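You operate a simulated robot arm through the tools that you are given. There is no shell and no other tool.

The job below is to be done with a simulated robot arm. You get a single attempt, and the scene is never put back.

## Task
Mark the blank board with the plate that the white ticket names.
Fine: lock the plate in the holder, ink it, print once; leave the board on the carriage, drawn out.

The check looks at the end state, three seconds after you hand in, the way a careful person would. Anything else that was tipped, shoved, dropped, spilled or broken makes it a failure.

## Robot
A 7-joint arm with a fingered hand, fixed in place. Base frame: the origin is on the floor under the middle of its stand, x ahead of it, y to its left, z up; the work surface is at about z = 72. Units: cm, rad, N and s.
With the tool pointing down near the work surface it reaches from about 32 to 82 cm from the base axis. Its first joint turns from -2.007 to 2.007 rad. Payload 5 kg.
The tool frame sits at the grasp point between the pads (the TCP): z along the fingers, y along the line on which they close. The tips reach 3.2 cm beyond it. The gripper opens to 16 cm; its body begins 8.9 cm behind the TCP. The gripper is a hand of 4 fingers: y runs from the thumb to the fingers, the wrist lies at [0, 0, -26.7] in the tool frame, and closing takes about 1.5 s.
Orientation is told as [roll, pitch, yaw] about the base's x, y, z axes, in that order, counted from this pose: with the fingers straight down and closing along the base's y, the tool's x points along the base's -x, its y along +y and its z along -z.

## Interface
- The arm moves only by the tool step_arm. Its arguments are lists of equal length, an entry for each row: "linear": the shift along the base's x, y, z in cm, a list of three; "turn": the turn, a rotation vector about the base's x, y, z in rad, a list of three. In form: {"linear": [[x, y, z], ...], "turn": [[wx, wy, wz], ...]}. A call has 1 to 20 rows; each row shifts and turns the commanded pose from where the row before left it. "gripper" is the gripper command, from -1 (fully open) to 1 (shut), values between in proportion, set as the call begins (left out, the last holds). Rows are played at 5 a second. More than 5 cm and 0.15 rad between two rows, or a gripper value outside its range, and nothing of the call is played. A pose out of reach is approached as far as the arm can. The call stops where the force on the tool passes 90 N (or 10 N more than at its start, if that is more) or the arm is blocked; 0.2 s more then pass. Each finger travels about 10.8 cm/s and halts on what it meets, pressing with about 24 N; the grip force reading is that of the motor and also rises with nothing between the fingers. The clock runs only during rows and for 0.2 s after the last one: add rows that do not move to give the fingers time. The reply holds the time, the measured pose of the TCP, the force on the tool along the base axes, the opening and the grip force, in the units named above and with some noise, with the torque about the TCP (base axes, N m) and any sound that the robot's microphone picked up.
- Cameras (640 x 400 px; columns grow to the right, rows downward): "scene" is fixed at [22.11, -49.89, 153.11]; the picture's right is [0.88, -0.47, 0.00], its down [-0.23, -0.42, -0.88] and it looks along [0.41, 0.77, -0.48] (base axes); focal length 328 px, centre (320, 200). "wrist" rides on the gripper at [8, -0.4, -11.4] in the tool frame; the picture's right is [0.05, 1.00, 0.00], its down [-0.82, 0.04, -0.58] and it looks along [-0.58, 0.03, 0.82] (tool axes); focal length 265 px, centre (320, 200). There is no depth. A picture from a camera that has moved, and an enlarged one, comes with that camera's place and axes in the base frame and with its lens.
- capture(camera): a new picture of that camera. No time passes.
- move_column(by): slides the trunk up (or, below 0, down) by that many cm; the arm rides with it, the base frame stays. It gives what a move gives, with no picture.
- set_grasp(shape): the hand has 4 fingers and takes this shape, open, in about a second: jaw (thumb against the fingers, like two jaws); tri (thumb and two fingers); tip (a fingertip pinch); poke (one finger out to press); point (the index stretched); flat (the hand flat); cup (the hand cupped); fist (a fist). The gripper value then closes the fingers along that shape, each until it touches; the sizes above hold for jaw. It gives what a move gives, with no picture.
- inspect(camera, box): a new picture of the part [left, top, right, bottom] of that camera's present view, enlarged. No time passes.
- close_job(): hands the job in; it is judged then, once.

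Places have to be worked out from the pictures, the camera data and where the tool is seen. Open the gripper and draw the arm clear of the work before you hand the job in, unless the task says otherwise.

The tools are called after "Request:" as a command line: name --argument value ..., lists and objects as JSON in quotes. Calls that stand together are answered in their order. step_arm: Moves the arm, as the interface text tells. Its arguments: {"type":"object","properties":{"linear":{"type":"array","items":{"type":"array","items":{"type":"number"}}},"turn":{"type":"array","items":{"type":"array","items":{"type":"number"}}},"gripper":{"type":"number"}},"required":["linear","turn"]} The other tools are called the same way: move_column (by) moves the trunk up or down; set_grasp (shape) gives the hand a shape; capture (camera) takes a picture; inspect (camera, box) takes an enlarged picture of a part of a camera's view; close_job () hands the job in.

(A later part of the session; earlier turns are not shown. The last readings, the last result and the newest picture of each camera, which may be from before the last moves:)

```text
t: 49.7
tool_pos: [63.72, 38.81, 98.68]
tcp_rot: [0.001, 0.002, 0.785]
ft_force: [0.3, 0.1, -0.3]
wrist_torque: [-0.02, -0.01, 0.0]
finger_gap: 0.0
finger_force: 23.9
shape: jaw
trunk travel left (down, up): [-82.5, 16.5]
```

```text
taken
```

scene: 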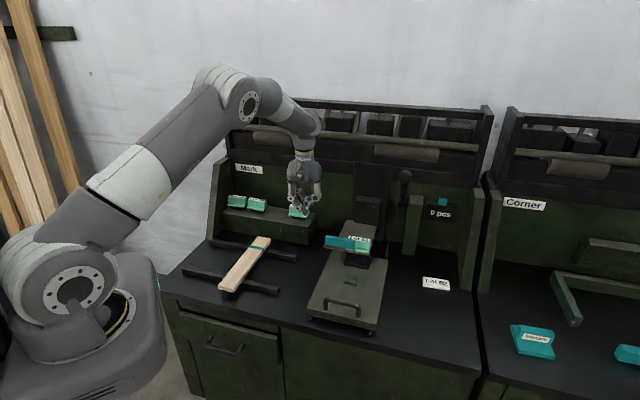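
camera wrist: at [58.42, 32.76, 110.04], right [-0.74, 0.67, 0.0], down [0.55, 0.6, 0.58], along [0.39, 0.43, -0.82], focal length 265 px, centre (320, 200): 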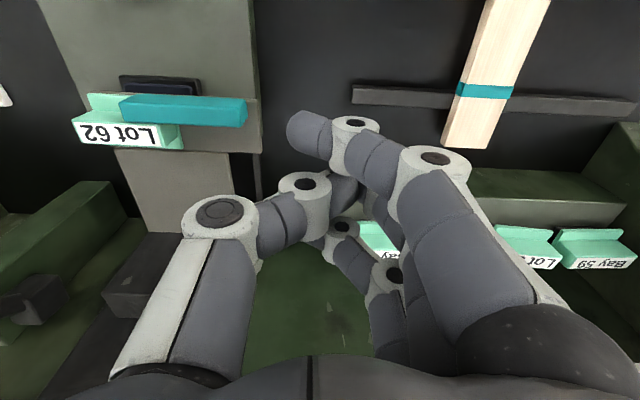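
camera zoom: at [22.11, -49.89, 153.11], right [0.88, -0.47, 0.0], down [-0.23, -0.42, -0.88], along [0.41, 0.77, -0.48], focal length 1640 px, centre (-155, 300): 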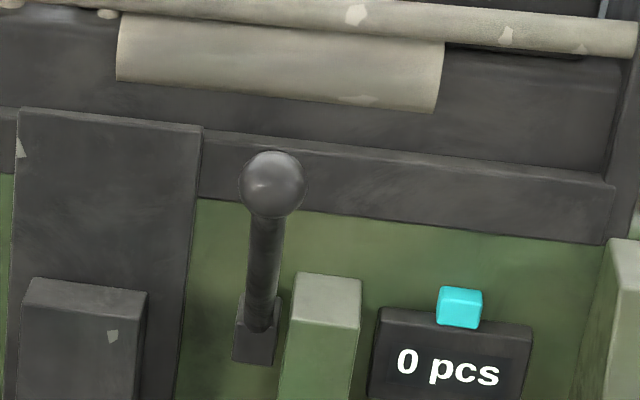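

Request:
inspect --camera "scene" --box '[318, 225, 390, 270]'

Request:
inspect --camera "scene" --box '[290, 150, 480, 270]'

```text
8.89 times, centred on (354, 248) of scene
camera zoom: at [22.11, -49.89, 153.11], right [0.88, -0.47, 0.0], down [-0.23, -0.42, -0.88], along [0.41, 0.77, -0.48], focal length 2915 px, centre (18, -222)
```

zoom: 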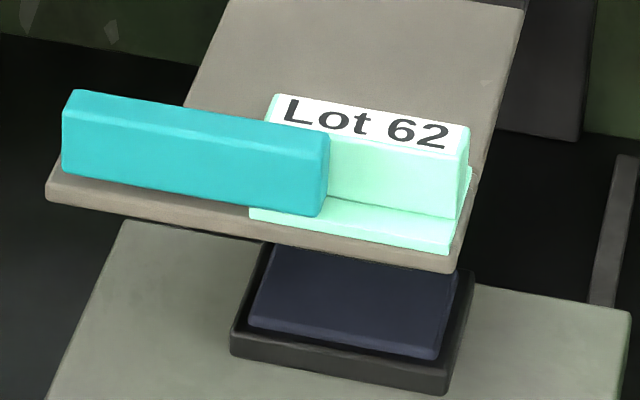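

```text
3.33 times, centred on (385, 210) of scene
camera zoom: at [22.11, -49.89, 153.11], right [0.88, -0.47, 0.0], down [-0.23, -0.42, -0.88], along [0.41, 0.77, -0.48], focal length 1093 px, centre (103, 167)
```

zoom: 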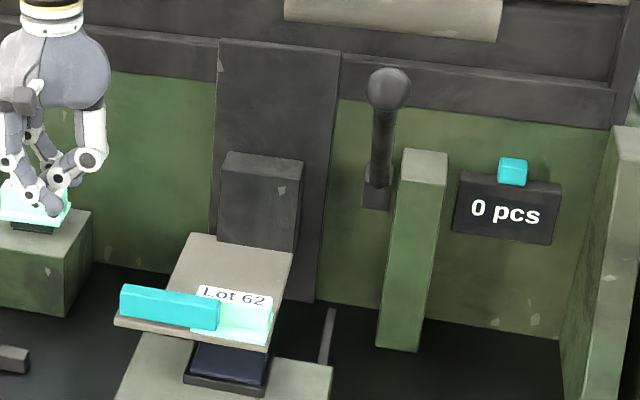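

The head and lever are coupled and hold position by friction (my push turned the lever ~10°, head dropped ~0.7 cm). I will hook the lever ball with a loose fork of fingers (above/behind) and thumb (below), so I reorient the hand and approach it from the front for a look.

Request:
step_arm --linear '[[0, 0, 2], [0.5, -0.8, 2], [1.1, -1.6, 1.3], [1.1, -1.6, 1.3], [1.1, -1.6, 1.3], [1.1, -1.6, 1.3], [1.1, -1.6, 1.3], [1.1, -1.6, 1.3], [1.1, -1.6, 1.3], [1.1, -1.6, 1.2], [1.1, -1.6, 1.2], [1.1, -1.6, 1.2], [1.1, -1.6, 1.2], [1.1, -1.6, 1.2], [1.1, -1.6, 1.2], [1.1, -1.6, 1], [1.1, -1.6, 0.7], [1.0, -1.6, 0.5], [0, 0, 0]]' --turn '[[0, 0, 0], [0, 0, -0.142], [0, 0, -0.143], [0, 0, -0.143], [0, 0, -0.143], [0, 0, -0.143], [0, 0, -0.143], [0, 0, -0.143], [0, 0, -0.143], [0, 0, -0.143], [0, 0, -0.143], [0, 0, -0.142], [0.092, -0.092, 0], [0.092, -0.092, 0], [0.092, -0.092, 0], [0.093, -0.093, 0], [0.093, -0.093, 0], [0.093, -0.093, 0], [0, 0, 0]]' --gripper 0.125

Request:
capture --camera "wrist"

Request:
capture --camera "scene"

```text
t: 53.7
tool_pos: [81.7, 12.49, 121.11]
tcp_rot: [0.787, 0.0, -0.784]
ft_force: [-0.1, 0.6, 0.4]
wrist_torque: [-0.01, 0.0, -0.04]
finger_gap: 7.01
finger_force: 0.0
shape: jaw
trunk travel left (down, up): [-82.5, 16.5]
```

```text
taken
camera wrist: at [70.26, 12.25, 128.97], right [0.46, 0.53, 0.71], down [0.31, -0.85, 0.44], along [0.83, 0.02, -0.56], focal length 265 px, centre (320, 200)
```

wrist: 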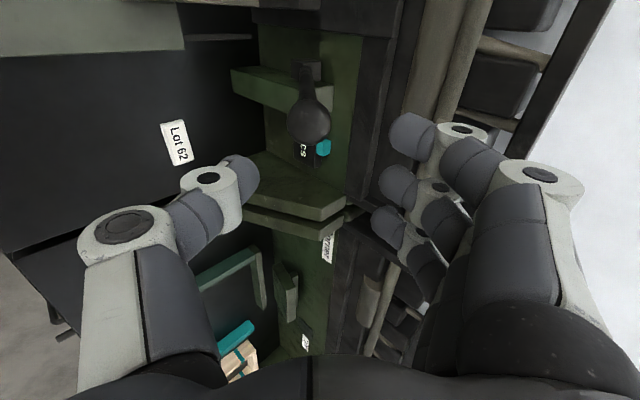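

```text
taken
```

scene: 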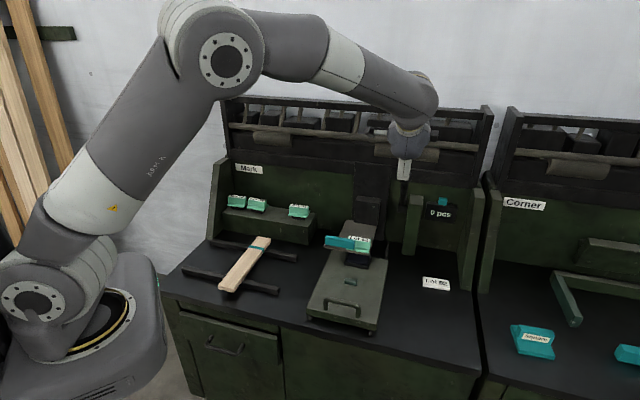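

The ball is at about (s 49.3, d 75.6, z 111). I align the fork with it and advance part-way along the hand axis.

Request:
step_arm --linear '[[0.97, 0.84, -1.55], [0.97, 0.84, -1.55], [0.97, 0.84, -1.55], [0.96, 0.83, -1.55], [0, 0, 0]]' --turn '[[0, 0, 0], [0, 0, 0], [0, 0, 0], [0, 0, 0], [0, 0, 0]]'

Request:
capture --camera "wrist"

Request:
inspect --camera "scene" --box '[350, 110, 460, 210]'

```text
t: 54.9
tool_pos: [85.59, 15.79, 115.11]
tcp_rot: [0.786, 0.002, -0.786]
ft_force: [0.7, 0.0, 0.2]
wrist_torque: [-0.04, 0.03, 0.02]
finger_gap: 7.0
finger_force: 0.1
shape: jaw
trunk travel left (down, up): [-82.5, 16.5]
```

```text
taken
camera wrist: at [74.09, 15.46, 122.73], right [0.46, 0.53, 0.71], down [0.31, -0.85, 0.44], along [0.83, 0.02, -0.56], focal length 265 px, centre (320, 200)
```

wrist: 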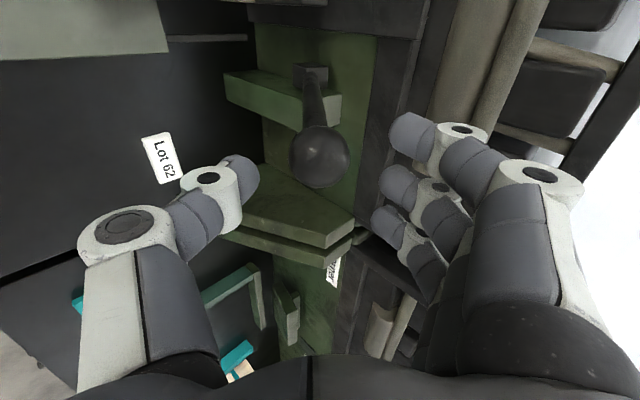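

```text
4.00 times, centred on (405, 160) of scene
camera zoom: at [22.11, -49.89, 153.11], right [0.88, -0.47, 0.0], down [-0.23, -0.42, -0.88], along [0.41, 0.77, -0.48], focal length 1312 px, centre (-20, 360)
```

zoom: 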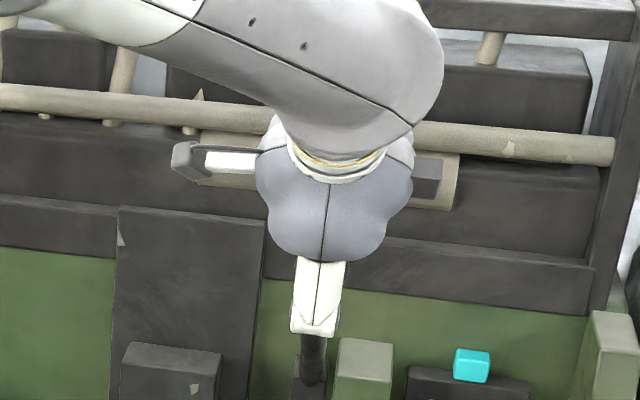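

The ball is centred in the fork, about 4.4 cm beyond the TCP. I advance 3.4 cm along the hand axis.

Request:
step_arm --linear '[[0.42, 0.42, -0.6], [0.42, 0.42, -0.6], [0.42, 0.42, -0.6], [0.42, 0.42, -0.6], [0, 0, 0]]' --turn '[[0, 0, 0], [0, 0, 0], [0, 0, 0], [0, 0, 0], [0, 0, 0]]'

Request:
capture --camera "wrist"

```text
t: 56.1
tool_pos: [87.31, 17.44, 112.53]
tcp_rot: [0.788, 0.001, -0.787]
ft_force: [-0.2, 0.1, 0.0]
wrist_torque: [0.02, -0.01, 0.0]
finger_gap: 6.96
finger_force: 0.1
shape: jaw
trunk travel left (down, up): [-82.5, 16.5]
```

```text
taken
camera wrist: at [75.84, 17.09, 120.35], right [0.46, 0.53, 0.71], down [0.31, -0.85, 0.44], along [0.83, 0.02, -0.56], focal length 265 px, centre (320, 200)
```

wrist: 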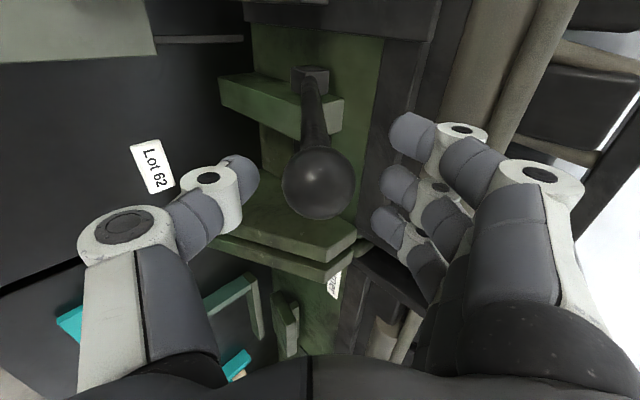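

The ball sits inside the fork about 1.2 cm past the TCP, consistent with a pivot at (d 93.2, z 90.7) and a 27.9 cm lever. I narrow the fork to 4.8 cm and start pulling along the arc, rotating the hand with it.

Request:
step_arm --linear '[[0, 0, 0], [0, 0, 0], [-0.84, -0.84, -1.08], [-0.78, -0.78, -1.15], [-0.74, -0.74, -1.2], [-0.69, -0.69, -1.26], [0, 0, 0]]' --turn '[[0, 0, 0], [0, 0, 0], [0.0216, -0.0216, 0], [0.0216, -0.0216, 0], [0.0216, -0.0216, 0], [0.0216, -0.0216, 0], [0, 0, 0]]' --gripper 0.4

Request:
capture --camera "wrist"

Request:
capture --camera "scene"

```text
t: 57.7
tool_pos: [84.23, 14.44, 107.87]
tcp_rot: [0.909, 0.001, -0.788]
ft_force: [0.8, 0.5, -0.4]
wrist_torque: [0.05, -0.02, 0.0]
finger_gap: 4.87
finger_force: 0.0
shape: jaw
trunk travel left (down, up): [-82.5, 16.5]
```

```text
taken
camera wrist: at [72.13, 13.57, 114.57], right [0.4, 0.47, 0.79], down [0.27, -0.88, 0.39], along [0.88, 0.06, -0.48], focal length 265 px, centre (320, 200)
```

wrist: 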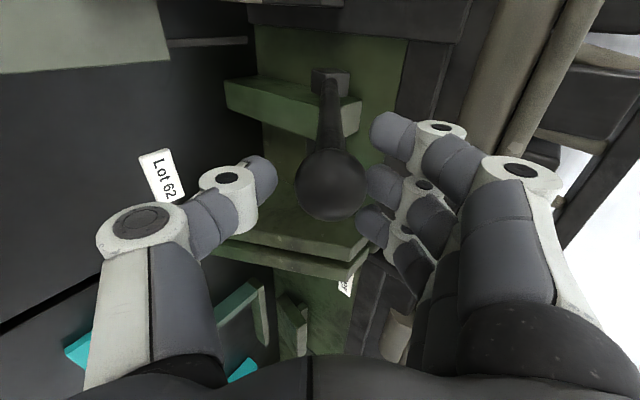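

```text
taken
```

scene: 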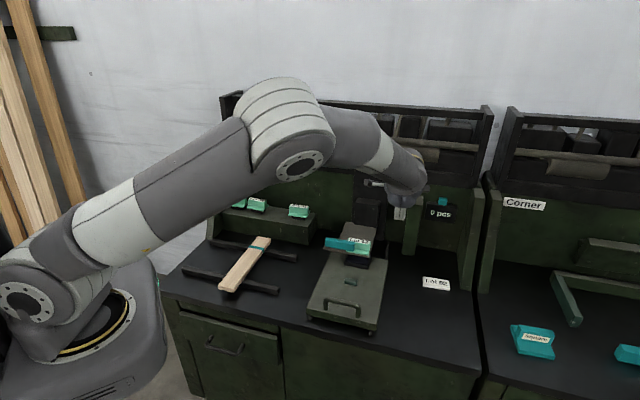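

The lever follows with almost no force. I continue along the arc.

Request:
step_arm --linear '[[-0.64, -0.64, -1.31], [-0.59, -0.59, -1.36], [-0.53, -0.53, -1.4], [-0.48, -0.48, -1.44], [-0.42, -0.42, -1.48], [-0.37, -0.37, -1.51], [0, 0, 0]]' --turn '[[0.0216, -0.0216, 0], [0.0216, -0.0216, 0], [0.0216, -0.0216, 0], [0.0216, -0.0216, 0], [0.0216, -0.0216, 0], [0.0216, -0.0216, 0], [0, 0, 0]]'

Request:
capture --camera "wrist"

Request:
capture --camera "scene"

```text
t: 59.3
tool_pos: [81.25, 11.4, 99.22]
tcp_rot: [1.093, 0.003, -0.787]
ft_force: [0.0, 0.9, 0.3]
wrist_torque: [0.0, -0.01, 0.01]
finger_gap: 4.88
finger_force: 0.0
shape: jaw
trunk travel left (down, up): [-82.5, 16.5]
```

```text
taken
camera wrist: at [68.35, 9.69, 104.15], right [0.29, 0.36, 0.89], down [0.23, -0.93, 0.3], along [0.93, 0.11, -0.35], focal length 265 px, centre (320, 200)
```

wrist: 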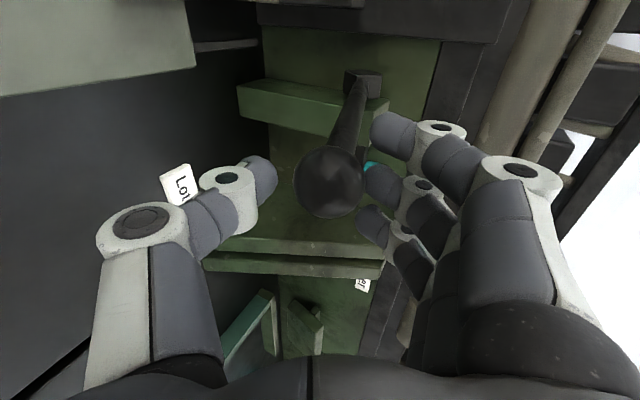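

```text
taken
```

scene: 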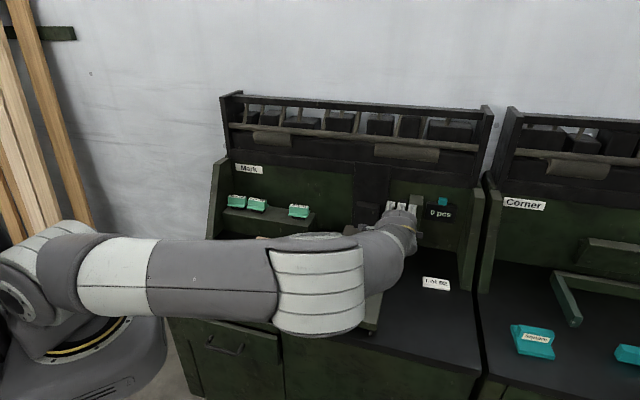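

The lever is about 73° down and still light. I continue in smaller rotations and watch the force and the arm's clearance.

Request:
step_arm --linear '[[-0.3, -0.3, -1.45], [-0.23, -0.23, -1.54], [-0.18, -0.18, -1.56], [-0.12, -0.12, -1.57], [-0.06, -0.06, -1.57], [0, 0, 0]]' --turn '[[0.0141, -0.0141, 0], [0.0141, -0.0141, 0], [0.0141, -0.0141, 0], [0.0141, -0.0141, 0], [0.0141, -0.0141, 0], [0, 0, 0]]'

Request:
capture --camera "wrist"

Request:
capture --camera "scene"

```text
t: 60.7
tool_pos: [80.28, 10.29, 91.79]
tcp_rot: [1.195, 0.001, -0.788]
ft_force: [5.2, 1.4, 20.0]
wrist_torque: [0.44, -0.18, -0.09]
finger_gap: 6.03
finger_force: 0.1
shape: jaw
trunk travel left (down, up): [-82.5, 16.5]
```

```text
taken
camera wrist: at [66.99, 8.45, 95.66], right [0.22, 0.3, 0.93], down [0.21, -0.95, 0.25], along [0.95, 0.14, -0.27], focal length 265 px, centre (320, 200)
```

wrist: 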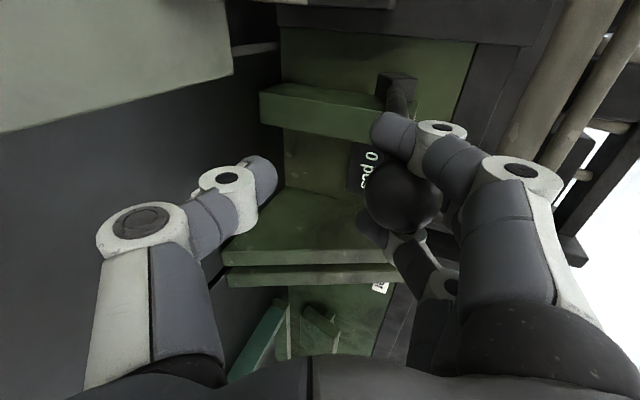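

```text
taken
```

scene: 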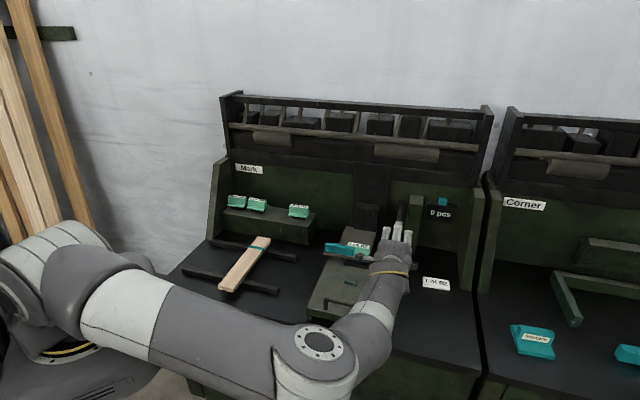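

Resistance appeared with the lever at about 80°. I zoom in to see whether the plate is on the ink pad.

Request:
inspect --camera "scene" --box '[310, 200, 400, 290]'

Request:
inspect --camera "scene" --box '[360, 180, 460, 280]'

```text
4.44 times, centred on (355, 245) of scene
camera zoom: at [22.11, -49.89, 153.11], right [0.88, -0.47, 0.0], down [-0.23, -0.42, -0.88], along [0.41, 0.77, -0.48], focal length 1458 px, centre (164, 0)
```

zoom: 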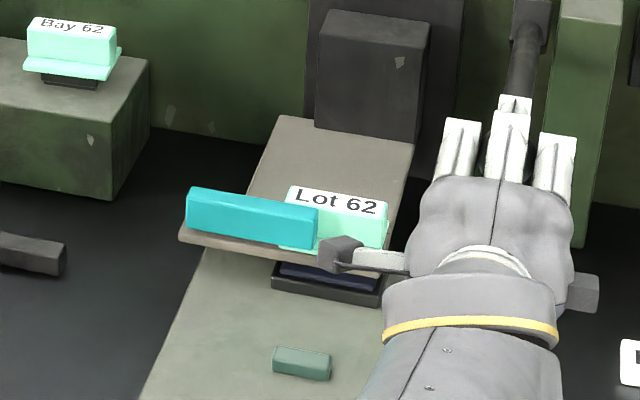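

```text
4.00 times, centred on (410, 230) of scene
camera zoom: at [22.11, -49.89, 153.11], right [0.88, -0.47, 0.0], down [-0.23, -0.42, -0.88], along [0.41, 0.77, -0.48], focal length 1312 px, centre (-40, 80)
```

zoom: 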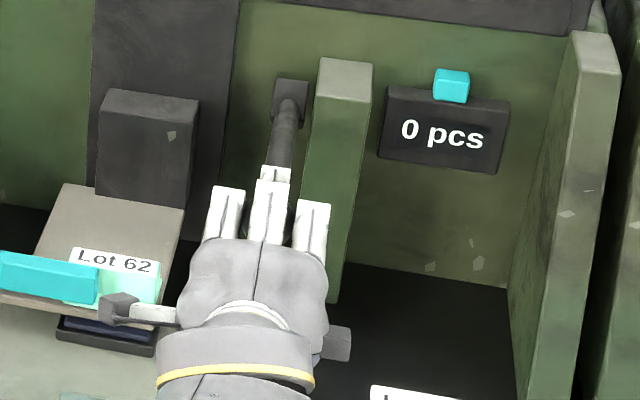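

The plate is down at the pad (head dropped ~3.5 cm, 20 N at the lever). I press a little more and hold for a second.

Request:
step_arm --linear '[[0, 0, -0.8], [0, 0, 0], [0, 0, 0], [0, 0, 0], [0, 0, 0], [0, 0, 0]]' --turn '[[0, 0, 0], [0, 0, 0], [0, 0, 0], [0, 0, 0], [0, 0, 0], [0, 0, 0]]'

Request:
inspect --camera "scene" --box '[310, 200, 400, 290]'

Request:
capture --camera "wrist"

```text
t: 62.1
tool_pos: [80.25, 10.46, 91.12]
tcp_rot: [1.198, 0.0, -0.786]
ft_force: [3.2, -0.1, 24.8]
wrist_torque: [0.46, -0.24, -0.11]
finger_gap: 6.2
finger_force: 0.0
shape: jaw
trunk travel left (down, up): [-82.5, 16.5]
```

```text
4.44 times, centred on (355, 245) of scene
camera zoom: at [22.11, -49.89, 153.11], right [0.88, -0.47, 0.0], down [-0.23, -0.42, -0.88], along [0.41, 0.77, -0.48], focal length 1458 px, centre (164, 0)
```

zoom: 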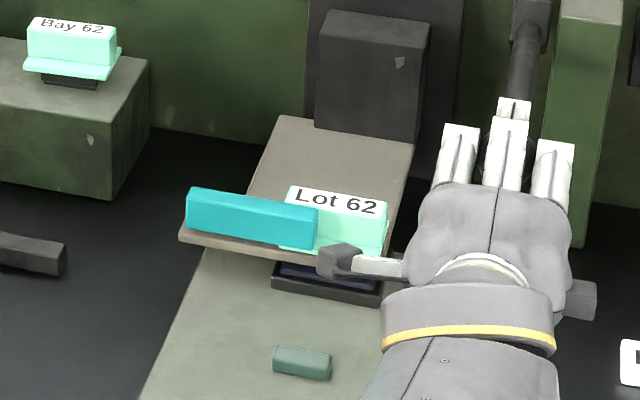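

```text
taken
camera wrist: at [67.06, 8.58, 94.99], right [0.22, 0.29, 0.93], down [0.21, -0.95, 0.25], along [0.95, 0.14, -0.27], focal length 265 px, centre (320, 200)
```

wrist: 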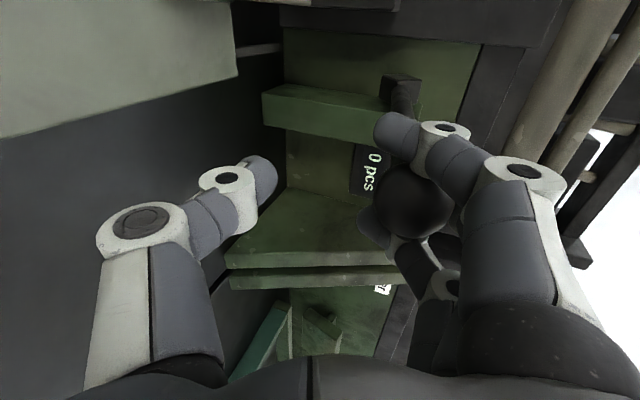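

The head is firmly on the pad and does not go further. I now reverse along the arc to raise the lever with the thumb beneath the ball.

Request:
step_arm --linear '[[0, 0, 0.8], [0.06, 0.06, 1.57], [0.12, 0.12, 1.57], [0.18, 0.18, 1.56], [0.23, 0.23, 1.54], [0.3, 0.3, 1.45], [0, 0, 0]]' --turn '[[0, 0, 0], [-0.0141, 0.0141, 0], [-0.0141, 0.0141, 0], [-0.0141, 0.0141, 0], [-0.0141, 0.0141, 0], [-0.0141, 0.0141, 0], [0, 0, 0]]'

Request:
capture --camera "wrist"

Request:
inspect --camera "scene" --box '[310, 170, 430, 290]'

```text
t: 63.7
tool_pos: [81.01, 11.04, 99.33]
tcp_rot: [1.093, 0.003, -0.786]
ft_force: [-2.2, -3.2, -1.5]
wrist_torque: [-0.14, 0.06, -0.03]
finger_gap: 5.02
finger_force: 0.1
shape: jaw
trunk travel left (down, up): [-82.5, 16.5]
```

```text
taken
camera wrist: at [68.33, 9.52, 104.25], right [0.29, 0.36, 0.89], down [0.23, -0.93, 0.3], along [0.93, 0.11, -0.35], focal length 265 px, centre (320, 200)
```

wrist: 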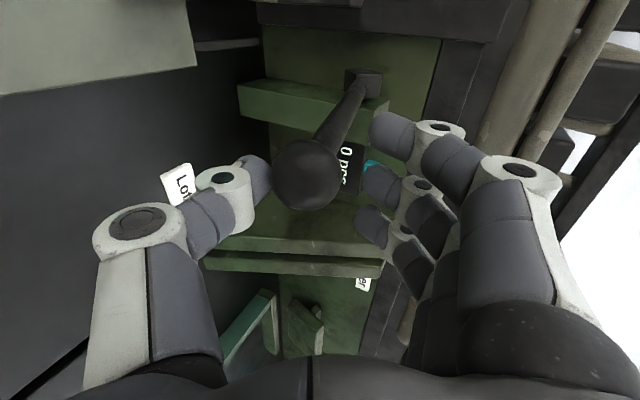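

```text
3.33 times, centred on (370, 230) of scene
camera zoom: at [22.11, -49.89, 153.11], right [0.88, -0.47, 0.0], down [-0.23, -0.42, -0.88], along [0.41, 0.77, -0.48], focal length 1093 px, centre (153, 100)
```

zoom: 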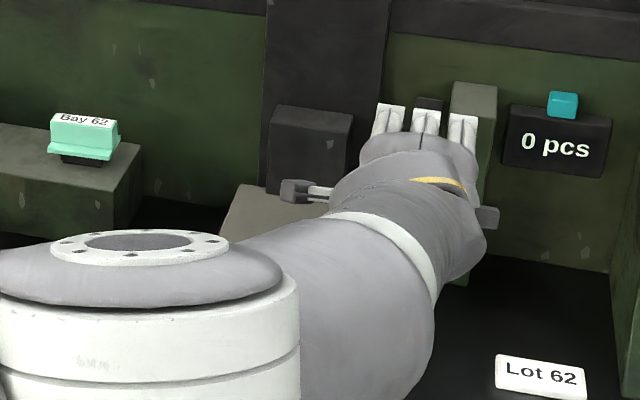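

The thumb is carrying the ball upward. I continue back up the arc.

Request:
step_arm --linear '[[0.37, 0.37, 1.51], [0.42, 0.42, 1.48], [0.48, 0.48, 1.44], [0.53, 0.53, 1.4], [0.59, 0.59, 1.36], [0.64, 0.64, 1.31], [0.69, 0.69, 1.26], [0.74, 0.74, 1.2], [0, 0, 0]]' --turn '[[-0.0216, 0.0216, 0], [-0.0216, 0.0216, 0], [-0.0216, 0.0216, 0], [-0.0216, 0.0216, 0], [-0.0216, 0.0216, 0], [-0.0216, 0.0216, 0], [-0.0216, 0.0216, 0], [-0.0216, 0.0216, 0], [0, 0, 0]]'

Request:
capture --camera "wrist"

Request:
capture --camera "scene"

```text
t: 65.7
tool_pos: [85.63, 15.68, 110.33]
tcp_rot: [0.849, 0.002, -0.788]
ft_force: [-1.1, -1.0, -0.7]
wrist_torque: [-0.02, 0.04, 0.0]
finger_gap: 5.0
finger_force: 0.2
shape: jaw
trunk travel left (down, up): [-82.5, 16.5]
```

```text
taken
camera wrist: at [73.79, 15.14, 117.63], right [0.43, 0.5, 0.75], down [0.29, -0.86, 0.41], along [0.85, 0.04, -0.52], focal length 265 px, centre (320, 200)
```

wrist: 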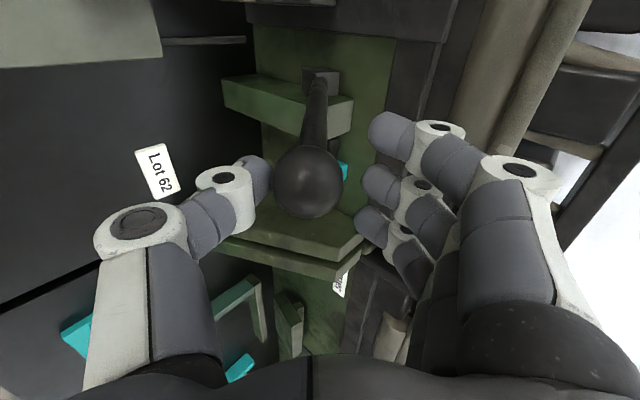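

```text
taken
```

scene: 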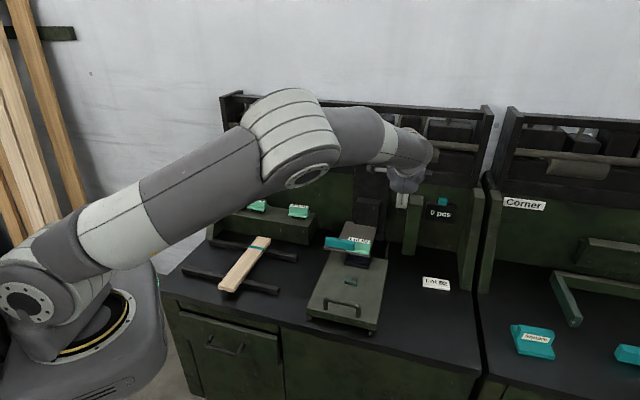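

Request:
step_arm --linear '[[0.78, 0.78, 1.15], [0.84, 0.84, 1.08], [0.81, 0.81, 0.95], [0.88, 0.88, 0.93], [0.8, 0.8, 0.75], [0, 0, 0]]' --turn '[[-0.0216, 0.0216, 0], [-0.0216, 0.0216, 0], [0, 0, 0], [0, 0, 0], [0, 0, 0], [0, 0, 0]]'

Request:
capture --camera "wrist"

Request:
inspect --camera "scene" --box '[318, 225, 390, 270]'

```text
t: 67.1
tool_pos: [89.82, 19.87, 115.18]
tcp_rot: [0.786, 0.002, -0.788]
ft_force: [0.1, -1.4, -1.6]
wrist_torque: [-0.05, 0.05, 0.0]
finger_gap: 4.99
finger_force: 0.0
shape: jaw
trunk travel left (down, up): [-82.5, 16.5]
```

```text
taken
camera wrist: at [78.31, 19.63, 122.98], right [0.46, 0.53, 0.71], down [0.31, -0.85, 0.44], along [0.83, 0.02, -0.56], focal length 265 px, centre (320, 200)
```

wrist: 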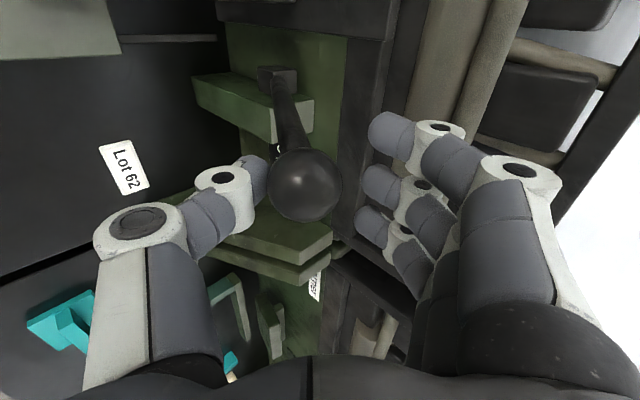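

```text
8.89 times, centred on (354, 248) of scene
camera zoom: at [22.11, -49.89, 153.11], right [0.88, -0.47, 0.0], down [-0.23, -0.42, -0.88], along [0.41, 0.77, -0.48], focal length 2915 px, centre (18, -222)
```

zoom: 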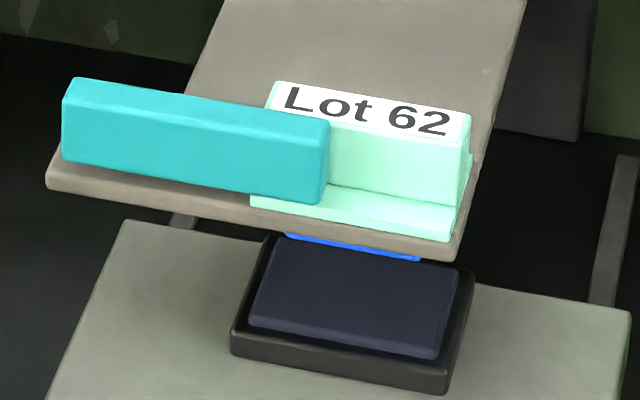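

Blue ink is visible on the underside of the die, so inking worked, and the head is back up. I open the fork and retreat along the hand axis.

Request:
step_arm --linear '[[0, 0, 0], [0, 0, 0], [-0.5, -0.5, 0.7], [-1, -1, 1.4], [-1.3, -1.3, 1.8], [-1.3, -1.3, 1.8], [-1.3, -1.3, 1.5], [0, 0, 0]]' --turn '[[0, 0, 0], [0, 0, 0], [0, 0, 0], [0, 0, 0], [0, 0, 0], [0, 0, 0], [0, 0, 0], [0, 0, 0]]' --gripper 0.1

Request:
capture --camera "wrist"

Request:
capture --camera "scene"

```text
t: 68.9
tool_pos: [84.33, 14.51, 122.36]
tcp_rot: [0.787, 0.003, -0.788]
ft_force: [-0.6, 0.7, 1.0]
wrist_torque: [-0.01, -0.03, 0.02]
finger_gap: 7.13
finger_force: 0.1
shape: jaw
trunk travel left (down, up): [-82.5, 16.5]
```

```text
taken
camera wrist: at [72.88, 14.22, 130.18], right [0.46, 0.53, 0.71], down [0.31, -0.85, 0.44], along [0.83, 0.02, -0.56], focal length 265 px, centre (320, 200)
```

wrist: 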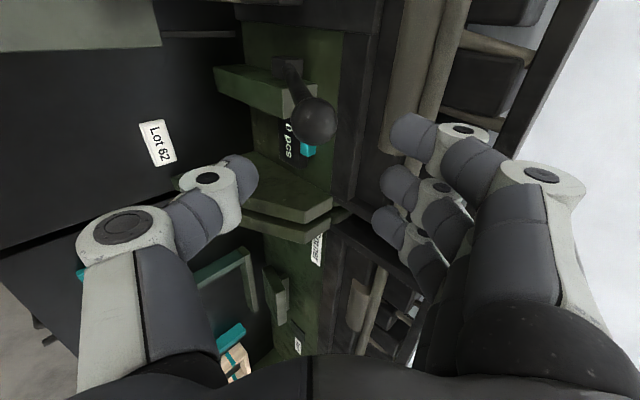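

```text
taken
```

scene: 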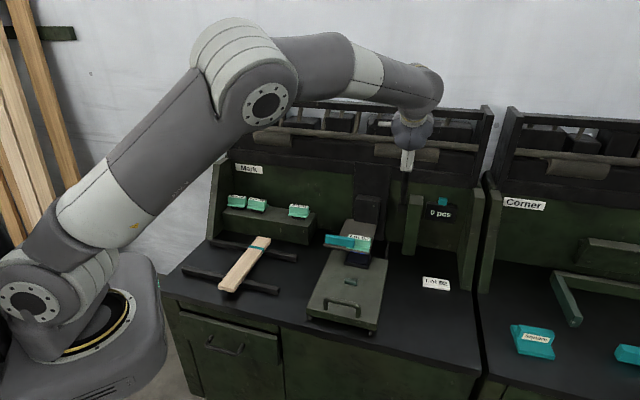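

Next I find out how far the carriage travels, to know where the board belongs. I move above the carriage handle with a mild tilt and look.

Request:
step_arm --linear '[[-2.58, -0.81, -0.5], [-2.58, -0.81, -1.5], [-2.58, -0.81, -2.5], [-2.58, -0.81, -3], [-2.58, -0.81, -3], [-2.58, -0.81, -3], [-2.58, -0.81, -3], [-2.58, -0.81, -3], [-2.58, -0.81, -3], [-2.58, -0.81, -3], [0, 0, 0]]' --turn '[[0, 0, 0], [0, 0, 0], [-0.068, 0.068, 0], [-0.068, 0.068, 0], [-0.068, 0.068, 0], [-0.068, 0.068, 0], [0, 0, 0], [0, 0, 0], [0, 0, 0], [0, 0, 0], [0, 0, 0]]' --gripper 0.25

Request:
capture --camera "wrist"

Request:
capture --camera "scene"

```text
t: 71.3
tool_pos: [58.63, 6.29, 96.9]
tcp_rot: [0.402, 0.001, -0.788]
ft_force: [-0.4, -0.3, 0.4]
wrist_torque: [0.0, -0.01, 0.03]
finger_gap: 6.05
finger_force: 0.1
shape: jaw
trunk travel left (down, up): [-82.5, 16.5]
```

```text
taken
camera wrist: at [49.54, 8.44, 107.26], right [0.61, 0.69, 0.39], down [0.44, -0.71, 0.55], along [0.65, -0.16, -0.74], focal length 265 px, centre (320, 200)
```

wrist: 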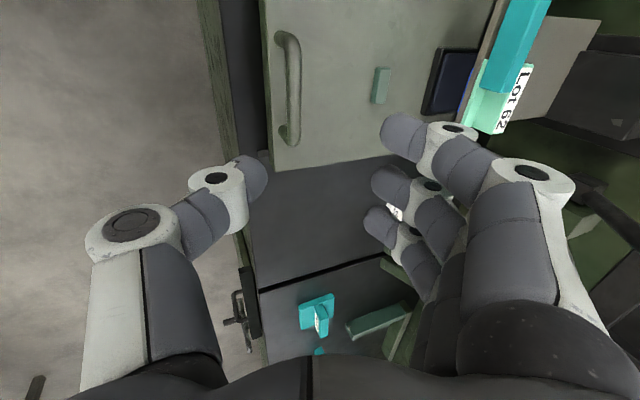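

```text
taken
```

scene: 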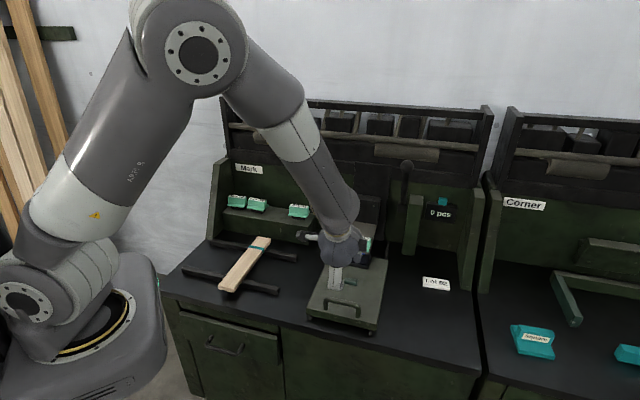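

The handle bar is at about (s 36.2, d 50.8, z 78.8). I descend onto it with the fork (thumb in front, fingers behind).

Request:
step_arm --linear '[[0.3, 0.9, -2.6], [0.3, 0.9, -2.6], [0.2, 0.6, -2.6], [0, 0.2, -2.5], [0.55, 0.55, -1.84], [0.55, 0.55, -1.84], [0, 0, 0]]' --turn '[[0, 0, 0], [0, 0, 0], [0, 0, 0], [0, 0, 0], [0, 0, 0], [0, 0, 0], [0, 0, 0]]'

Request:
capture --camera "wrist"

Request:
inspect --camera "scene" --box '[290, 220, 410, 340]'

```text
t: 72.9
tool_pos: [60.51, 10.05, 82.95]
tcp_rot: [0.402, 0.001, -0.787]
ft_force: [-0.5, 0.0, -1.1]
wrist_torque: [0.01, -0.02, -0.03]
finger_gap: 6.04
finger_force: 0.0
shape: jaw
trunk travel left (down, up): [-82.5, 16.5]
```

```text
taken
camera wrist: at [51.53, 12.27, 93.3], right [0.62, 0.69, 0.39], down [0.44, -0.71, 0.55], along [0.65, -0.16, -0.74], focal length 265 px, centre (320, 200)
```

wrist: 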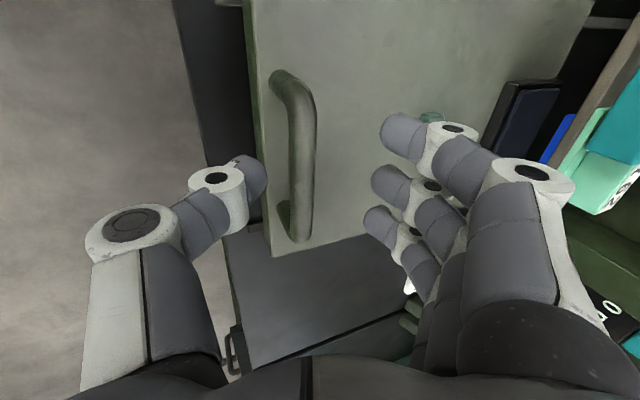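

```text
3.33 times, centred on (350, 280) of scene
camera zoom: at [22.11, -49.89, 153.11], right [0.88, -0.47, 0.0], down [-0.23, -0.42, -0.88], along [0.41, 0.77, -0.48], focal length 1093 px, centre (220, -67)
```

zoom: 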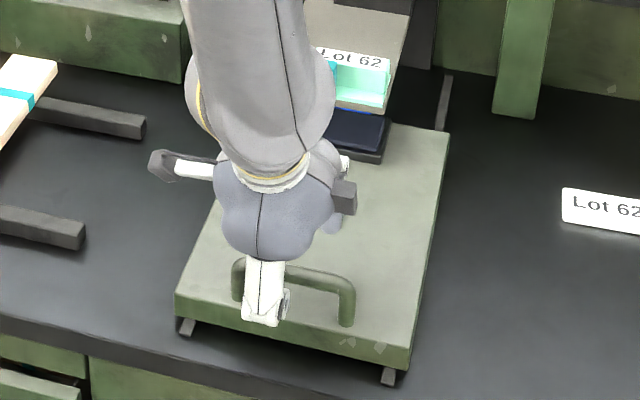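

Request:
step_arm --linear '[[-0.7, -0.7, -0.4], [0.32, 0.32, -1.06], [0.32, 0.32, -1.06], [0.32, 0.32, -1.0], [0, 0, 0], [0, 0, 0], [0, 0, 0]]' --turn '[[0, 0, 0], [0, 0, 0], [0, 0, 0], [0, 0, 0], [0, 0, 0], [0, 0, 0], [0, 0, 0]]'

Request:
capture --camera "wrist"

```text
t: 74.5
tool_pos: [60.62, 10.28, 79.39]
tcp_rot: [0.401, -0.001, -0.786]
ft_force: [-0.1, 0.1, -0.4]
wrist_torque: [0.0, -0.02, 0.04]
finger_gap: 6.04
finger_force: 0.0
shape: jaw
trunk travel left (down, up): [-82.5, 16.5]
```

```text
taken
camera wrist: at [51.75, 12.54, 89.72], right [0.61, 0.69, 0.39], down [0.44, -0.71, 0.55], along [0.65, -0.16, -0.74], focal length 265 px, centre (320, 200)
```

wrist: 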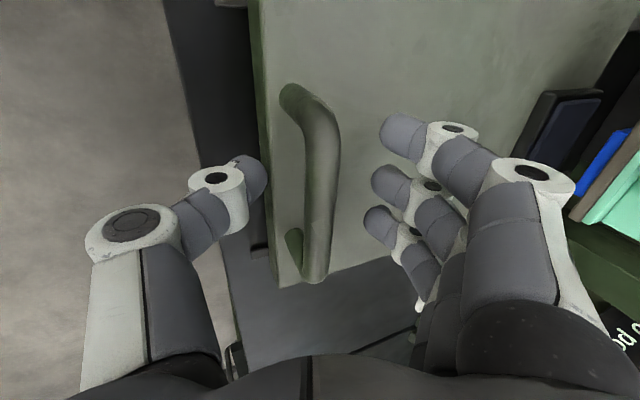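

The bar is between thumb and fingers. I narrow the fork to 3 cm and push the carriage inward.

Request:
step_arm --linear '[[0, 0, 0], [0, 0, 0], [0.5, 0.5, 0], [0.6, 0.6, 0], [0.7, 0.7, 0], [0.7, 0.7, 0], [0.7, 0.7, 0], [0.7, 0.7, 0], [0.7, 0.7, 0], [0.7, 0.7, 0], [0, 0, 0]]' --turn '[[0, 0, 0], [0, 0, 0], [0, 0, 0], [0, 0, 0], [0, 0, 0], [0, 0, 0], [0, 0, 0], [0, 0, 0], [0, 0, 0], [0, 0, 0], [0, 0, 0]]' --gripper 0.625

Request:
capture --camera "wrist"

Request:
capture --camera "scene"

```text
t: 76.9
tool_pos: [66.0, 15.8, 79.48]
tcp_rot: [0.4, 0.001, -0.788]
ft_force: [-0.7, 1.1, -0.5]
wrist_torque: [-0.01, -0.02, 0.03]
finger_gap: 3.06
finger_force: 0.1
shape: jaw
trunk travel left (down, up): [-82.5, 16.5]
```

```text
taken
camera wrist: at [57.08, 17.96, 89.82], right [0.61, 0.69, 0.39], down [0.44, -0.71, 0.55], along [0.65, -0.16, -0.74], focal length 265 px, centre (320, 200)
```

wrist: 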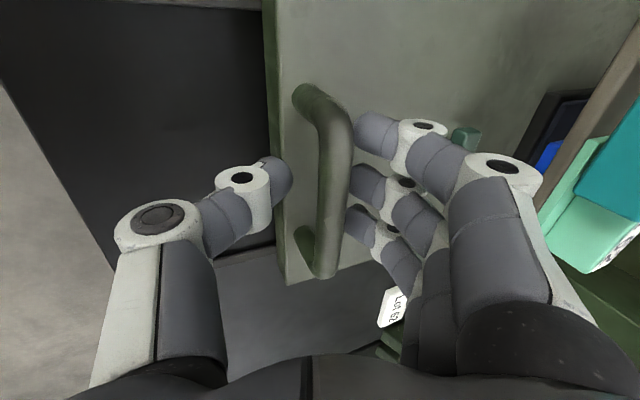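

```text
taken
```

scene: 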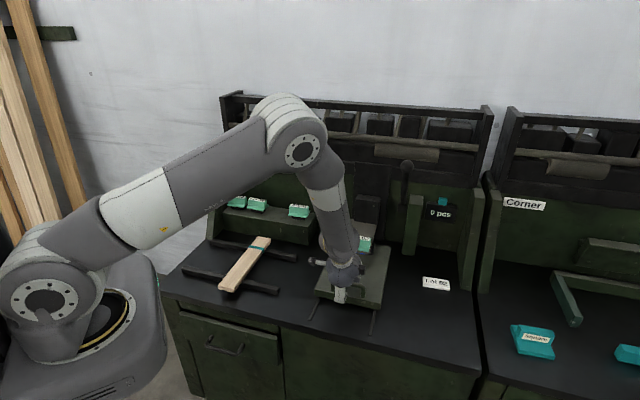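

The carriage slides easily. I continue pushing to find its inner stop.

Request:
step_arm --linear '[[0.5, 0.5, 0], [0.6, 0.6, 0], [0.6, 0.6, 0], [0.6, 0.6, 0], [0.6, 0.6, 0], [0.6, 0.6, 0], [0.5, 0.5, 0], [0.4, 0.4, 0], [0, 0, 0]]' --turn '[[0, 0, 0], [0, 0, 0], [0, 0, 0], [0, 0, 0], [0, 0, 0], [0, 0, 0], [0, 0, 0], [0, 0, 0], [0, 0, 0]]'

Request:
capture --camera "wrist"

Request:
inspect --camera "scene" --box '[290, 210, 430, 330]'

```text
t: 78.9
tool_pos: [70.4, 20.21, 79.39]
tcp_rot: [0.402, -0.001, -0.787]
ft_force: [0.2, -0.6, 1.5]
wrist_torque: [-0.03, 0.02, 0.03]
finger_gap: 3.02
finger_force: 0.1
shape: jaw
trunk travel left (down, up): [-82.5, 16.5]
```

```text
taken
camera wrist: at [61.4, 22.32, 89.72], right [0.61, 0.69, 0.39], down [0.44, -0.71, 0.55], along [0.65, -0.16, -0.74], focal length 265 px, centre (320, 200)
```

wrist: 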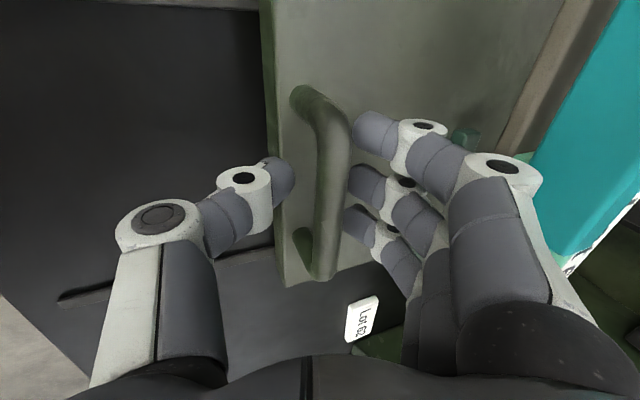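

```text
3.33 times, centred on (360, 270) of scene
camera zoom: at [22.11, -49.89, 153.11], right [0.88, -0.47, 0.0], down [-0.23, -0.42, -0.88], along [0.41, 0.77, -0.48], focal length 1093 px, centre (187, -33)
```

zoom: 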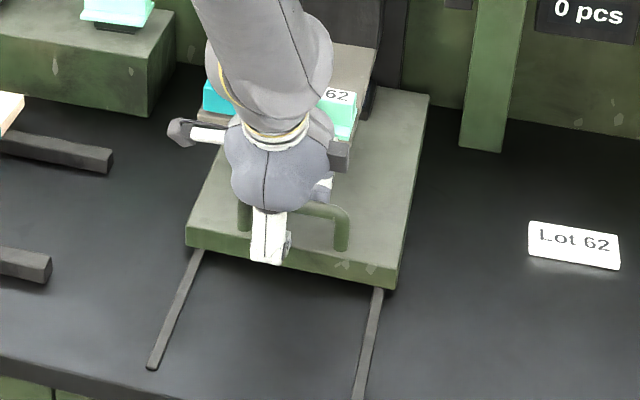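

Request:
step_arm --linear '[[0.4, 0.4, 0], [0.4, 0.4, 0], [0.3, 0.3, 0], [0, 0, 0]]' --turn '[[0, 0, 0], [0, 0, 0], [0, 0, 0], [0, 0, 0]]'

Request:
capture --camera "wrist"

Request:
inspect --camera "scene" --box '[290, 190, 430, 310]'

```text
t: 79.9
tool_pos: [71.6, 20.98, 79.38]
tcp_rot: [0.402, 0.0, -0.787]
ft_force: [-0.4, -0.4, -0.4]
wrist_torque: [-0.02, 0.05, 0.03]
finger_gap: 3.05
finger_force: 0.0
shape: jaw
trunk travel left (down, up): [-82.5, 16.5]
```

```text
taken
camera wrist: at [62.56, 23.37, 89.68], right [0.61, 0.69, 0.39], down [0.44, -0.71, 0.55], along [0.65, -0.16, -0.74], focal length 265 px, centre (320, 200)
```

wrist: 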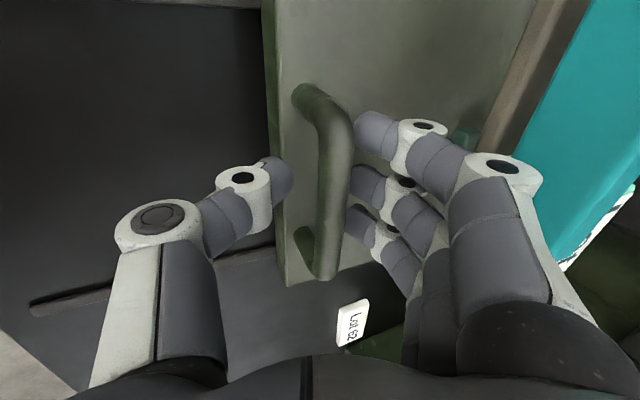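

```text
3.33 times, centred on (360, 250) of scene
camera zoom: at [22.11, -49.89, 153.11], right [0.88, -0.47, 0.0], down [-0.23, -0.42, -0.88], along [0.41, 0.77, -0.48], focal length 1093 px, centre (187, 33)
```

zoom: 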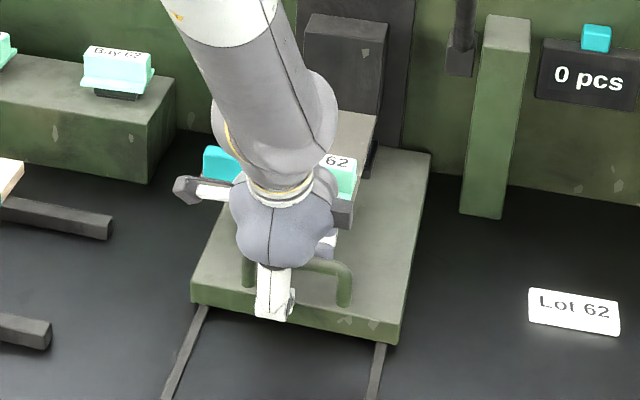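

Request:
step_arm --linear '[[0.4, 0.4, 0], [0.4, 0.4, 0], [0.3, 0.3, 0], [0, 0, 0], [0, 0, 0]]' --turn '[[0, 0, 0], [0, 0, 0], [0, 0, 0], [0, 0, 0], [0, 0, 0]]'

Request:
capture --camera "wrist"

Request:
inspect --camera "scene" --box '[290, 190, 430, 310]'

```text
t: 81.1
tool_pos: [72.28, 21.89, 79.69]
tcp_rot: [0.403, -0.001, -0.788]
ft_force: [-28.2, -27.2, 24.6]
wrist_torque: [0.03, 0.25, 0.3]
finger_gap: 3.63
finger_force: 0.2
shape: jaw
trunk travel left (down, up): [-82.5, 16.5]
```

```text
taken
camera wrist: at [63.3, 24.09, 89.97], right [0.61, 0.68, 0.39], down [0.44, -0.71, 0.55], along [0.65, -0.16, -0.74], focal length 265 px, centre (320, 200)
```

wrist: 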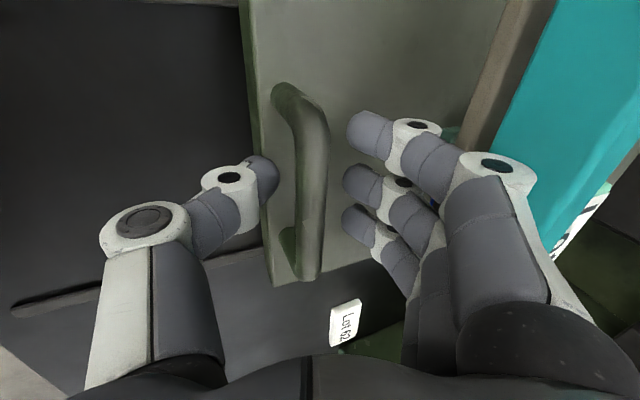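

```text
3.33 times, centred on (360, 250) of scene
camera zoom: at [22.11, -49.89, 153.11], right [0.88, -0.47, 0.0], down [-0.23, -0.42, -0.88], along [0.41, 0.77, -0.48], focal length 1093 px, centre (187, 33)
```

zoom: 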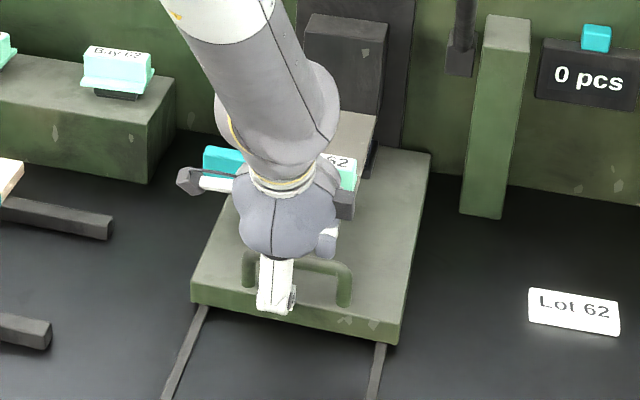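

The carriage hits its inner stop at about 16 cm of travel, so a board placed against the front of the teal block will sit right under the plate. I draw the carriage back out.

Request:
step_arm --linear '[[-0.5, -0.5, 0], [-0.6, -0.6, 0], [-0.7, -0.7, 0], [-0.7, -0.7, 0], [-0.7, -0.7, 0], [-0.7, -0.7, 0], [-0.7, -0.7, 0], [-0.7, -0.7, 0], [-0.7, -0.7, 0], [-0.7, -0.7, 0], [-0.7, -0.7, 0], [-0.7, -0.7, 0], [-0.7, -0.7, 0], [-0.7, -0.7, 0], [-0.7, -0.7, 0], [-0.6, -0.6, 0], [-0.5, -0.5, 0], [-0.3, -0.3, 0], [0, 0, 0]]' --turn '[[0, 0, 0], [0, 0, 0], [0, 0, 0], [0, 0, 0], [0, 0, 0], [0, 0, 0], [0, 0, 0], [0, 0, 0], [0, 0, 0], [0, 0, 0], [0, 0, 0], [0, 0, 0], [0, 0, 0], [0, 0, 0], [0, 0, 0], [0, 0, 0], [0, 0, 0], [0, 0, 0], [0, 0, 0]]'

Request:
capture --camera "wrist"

Request:
capture --camera "scene"

```text
t: 85.1
tool_pos: [61.06, 10.56, 79.37]
tcp_rot: [0.401, -0.001, -0.788]
ft_force: [1.0, 0.5, -0.7]
wrist_torque: [-0.02, 0.01, -0.04]
finger_gap: 3.04
finger_force: 0.1
shape: jaw
trunk travel left (down, up): [-82.5, 16.5]
```

```text
taken
camera wrist: at [52.01, 12.81, 89.68], right [0.62, 0.69, 0.39], down [0.44, -0.71, 0.55], along [0.65, -0.16, -0.74], focal length 265 px, centre (320, 200)
```

wrist: 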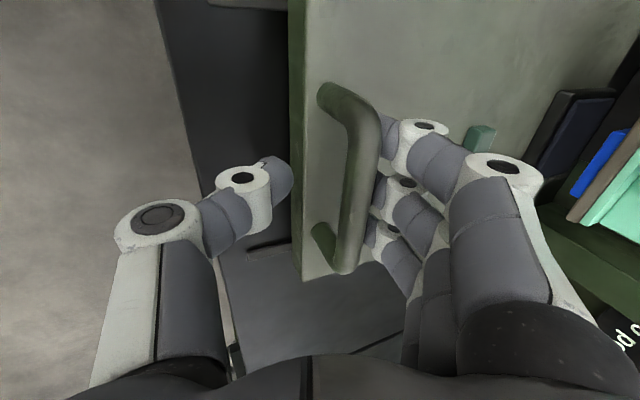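

```text
taken
```

scene: 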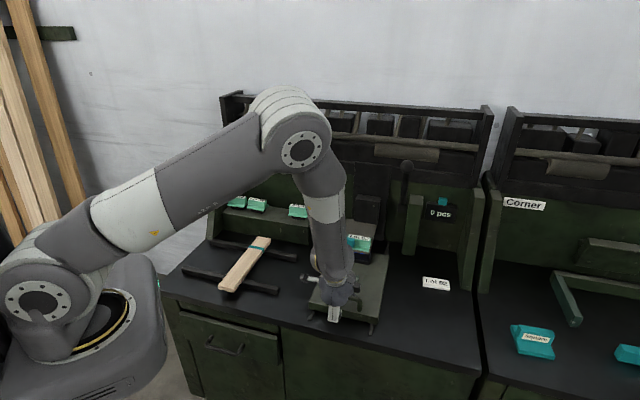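

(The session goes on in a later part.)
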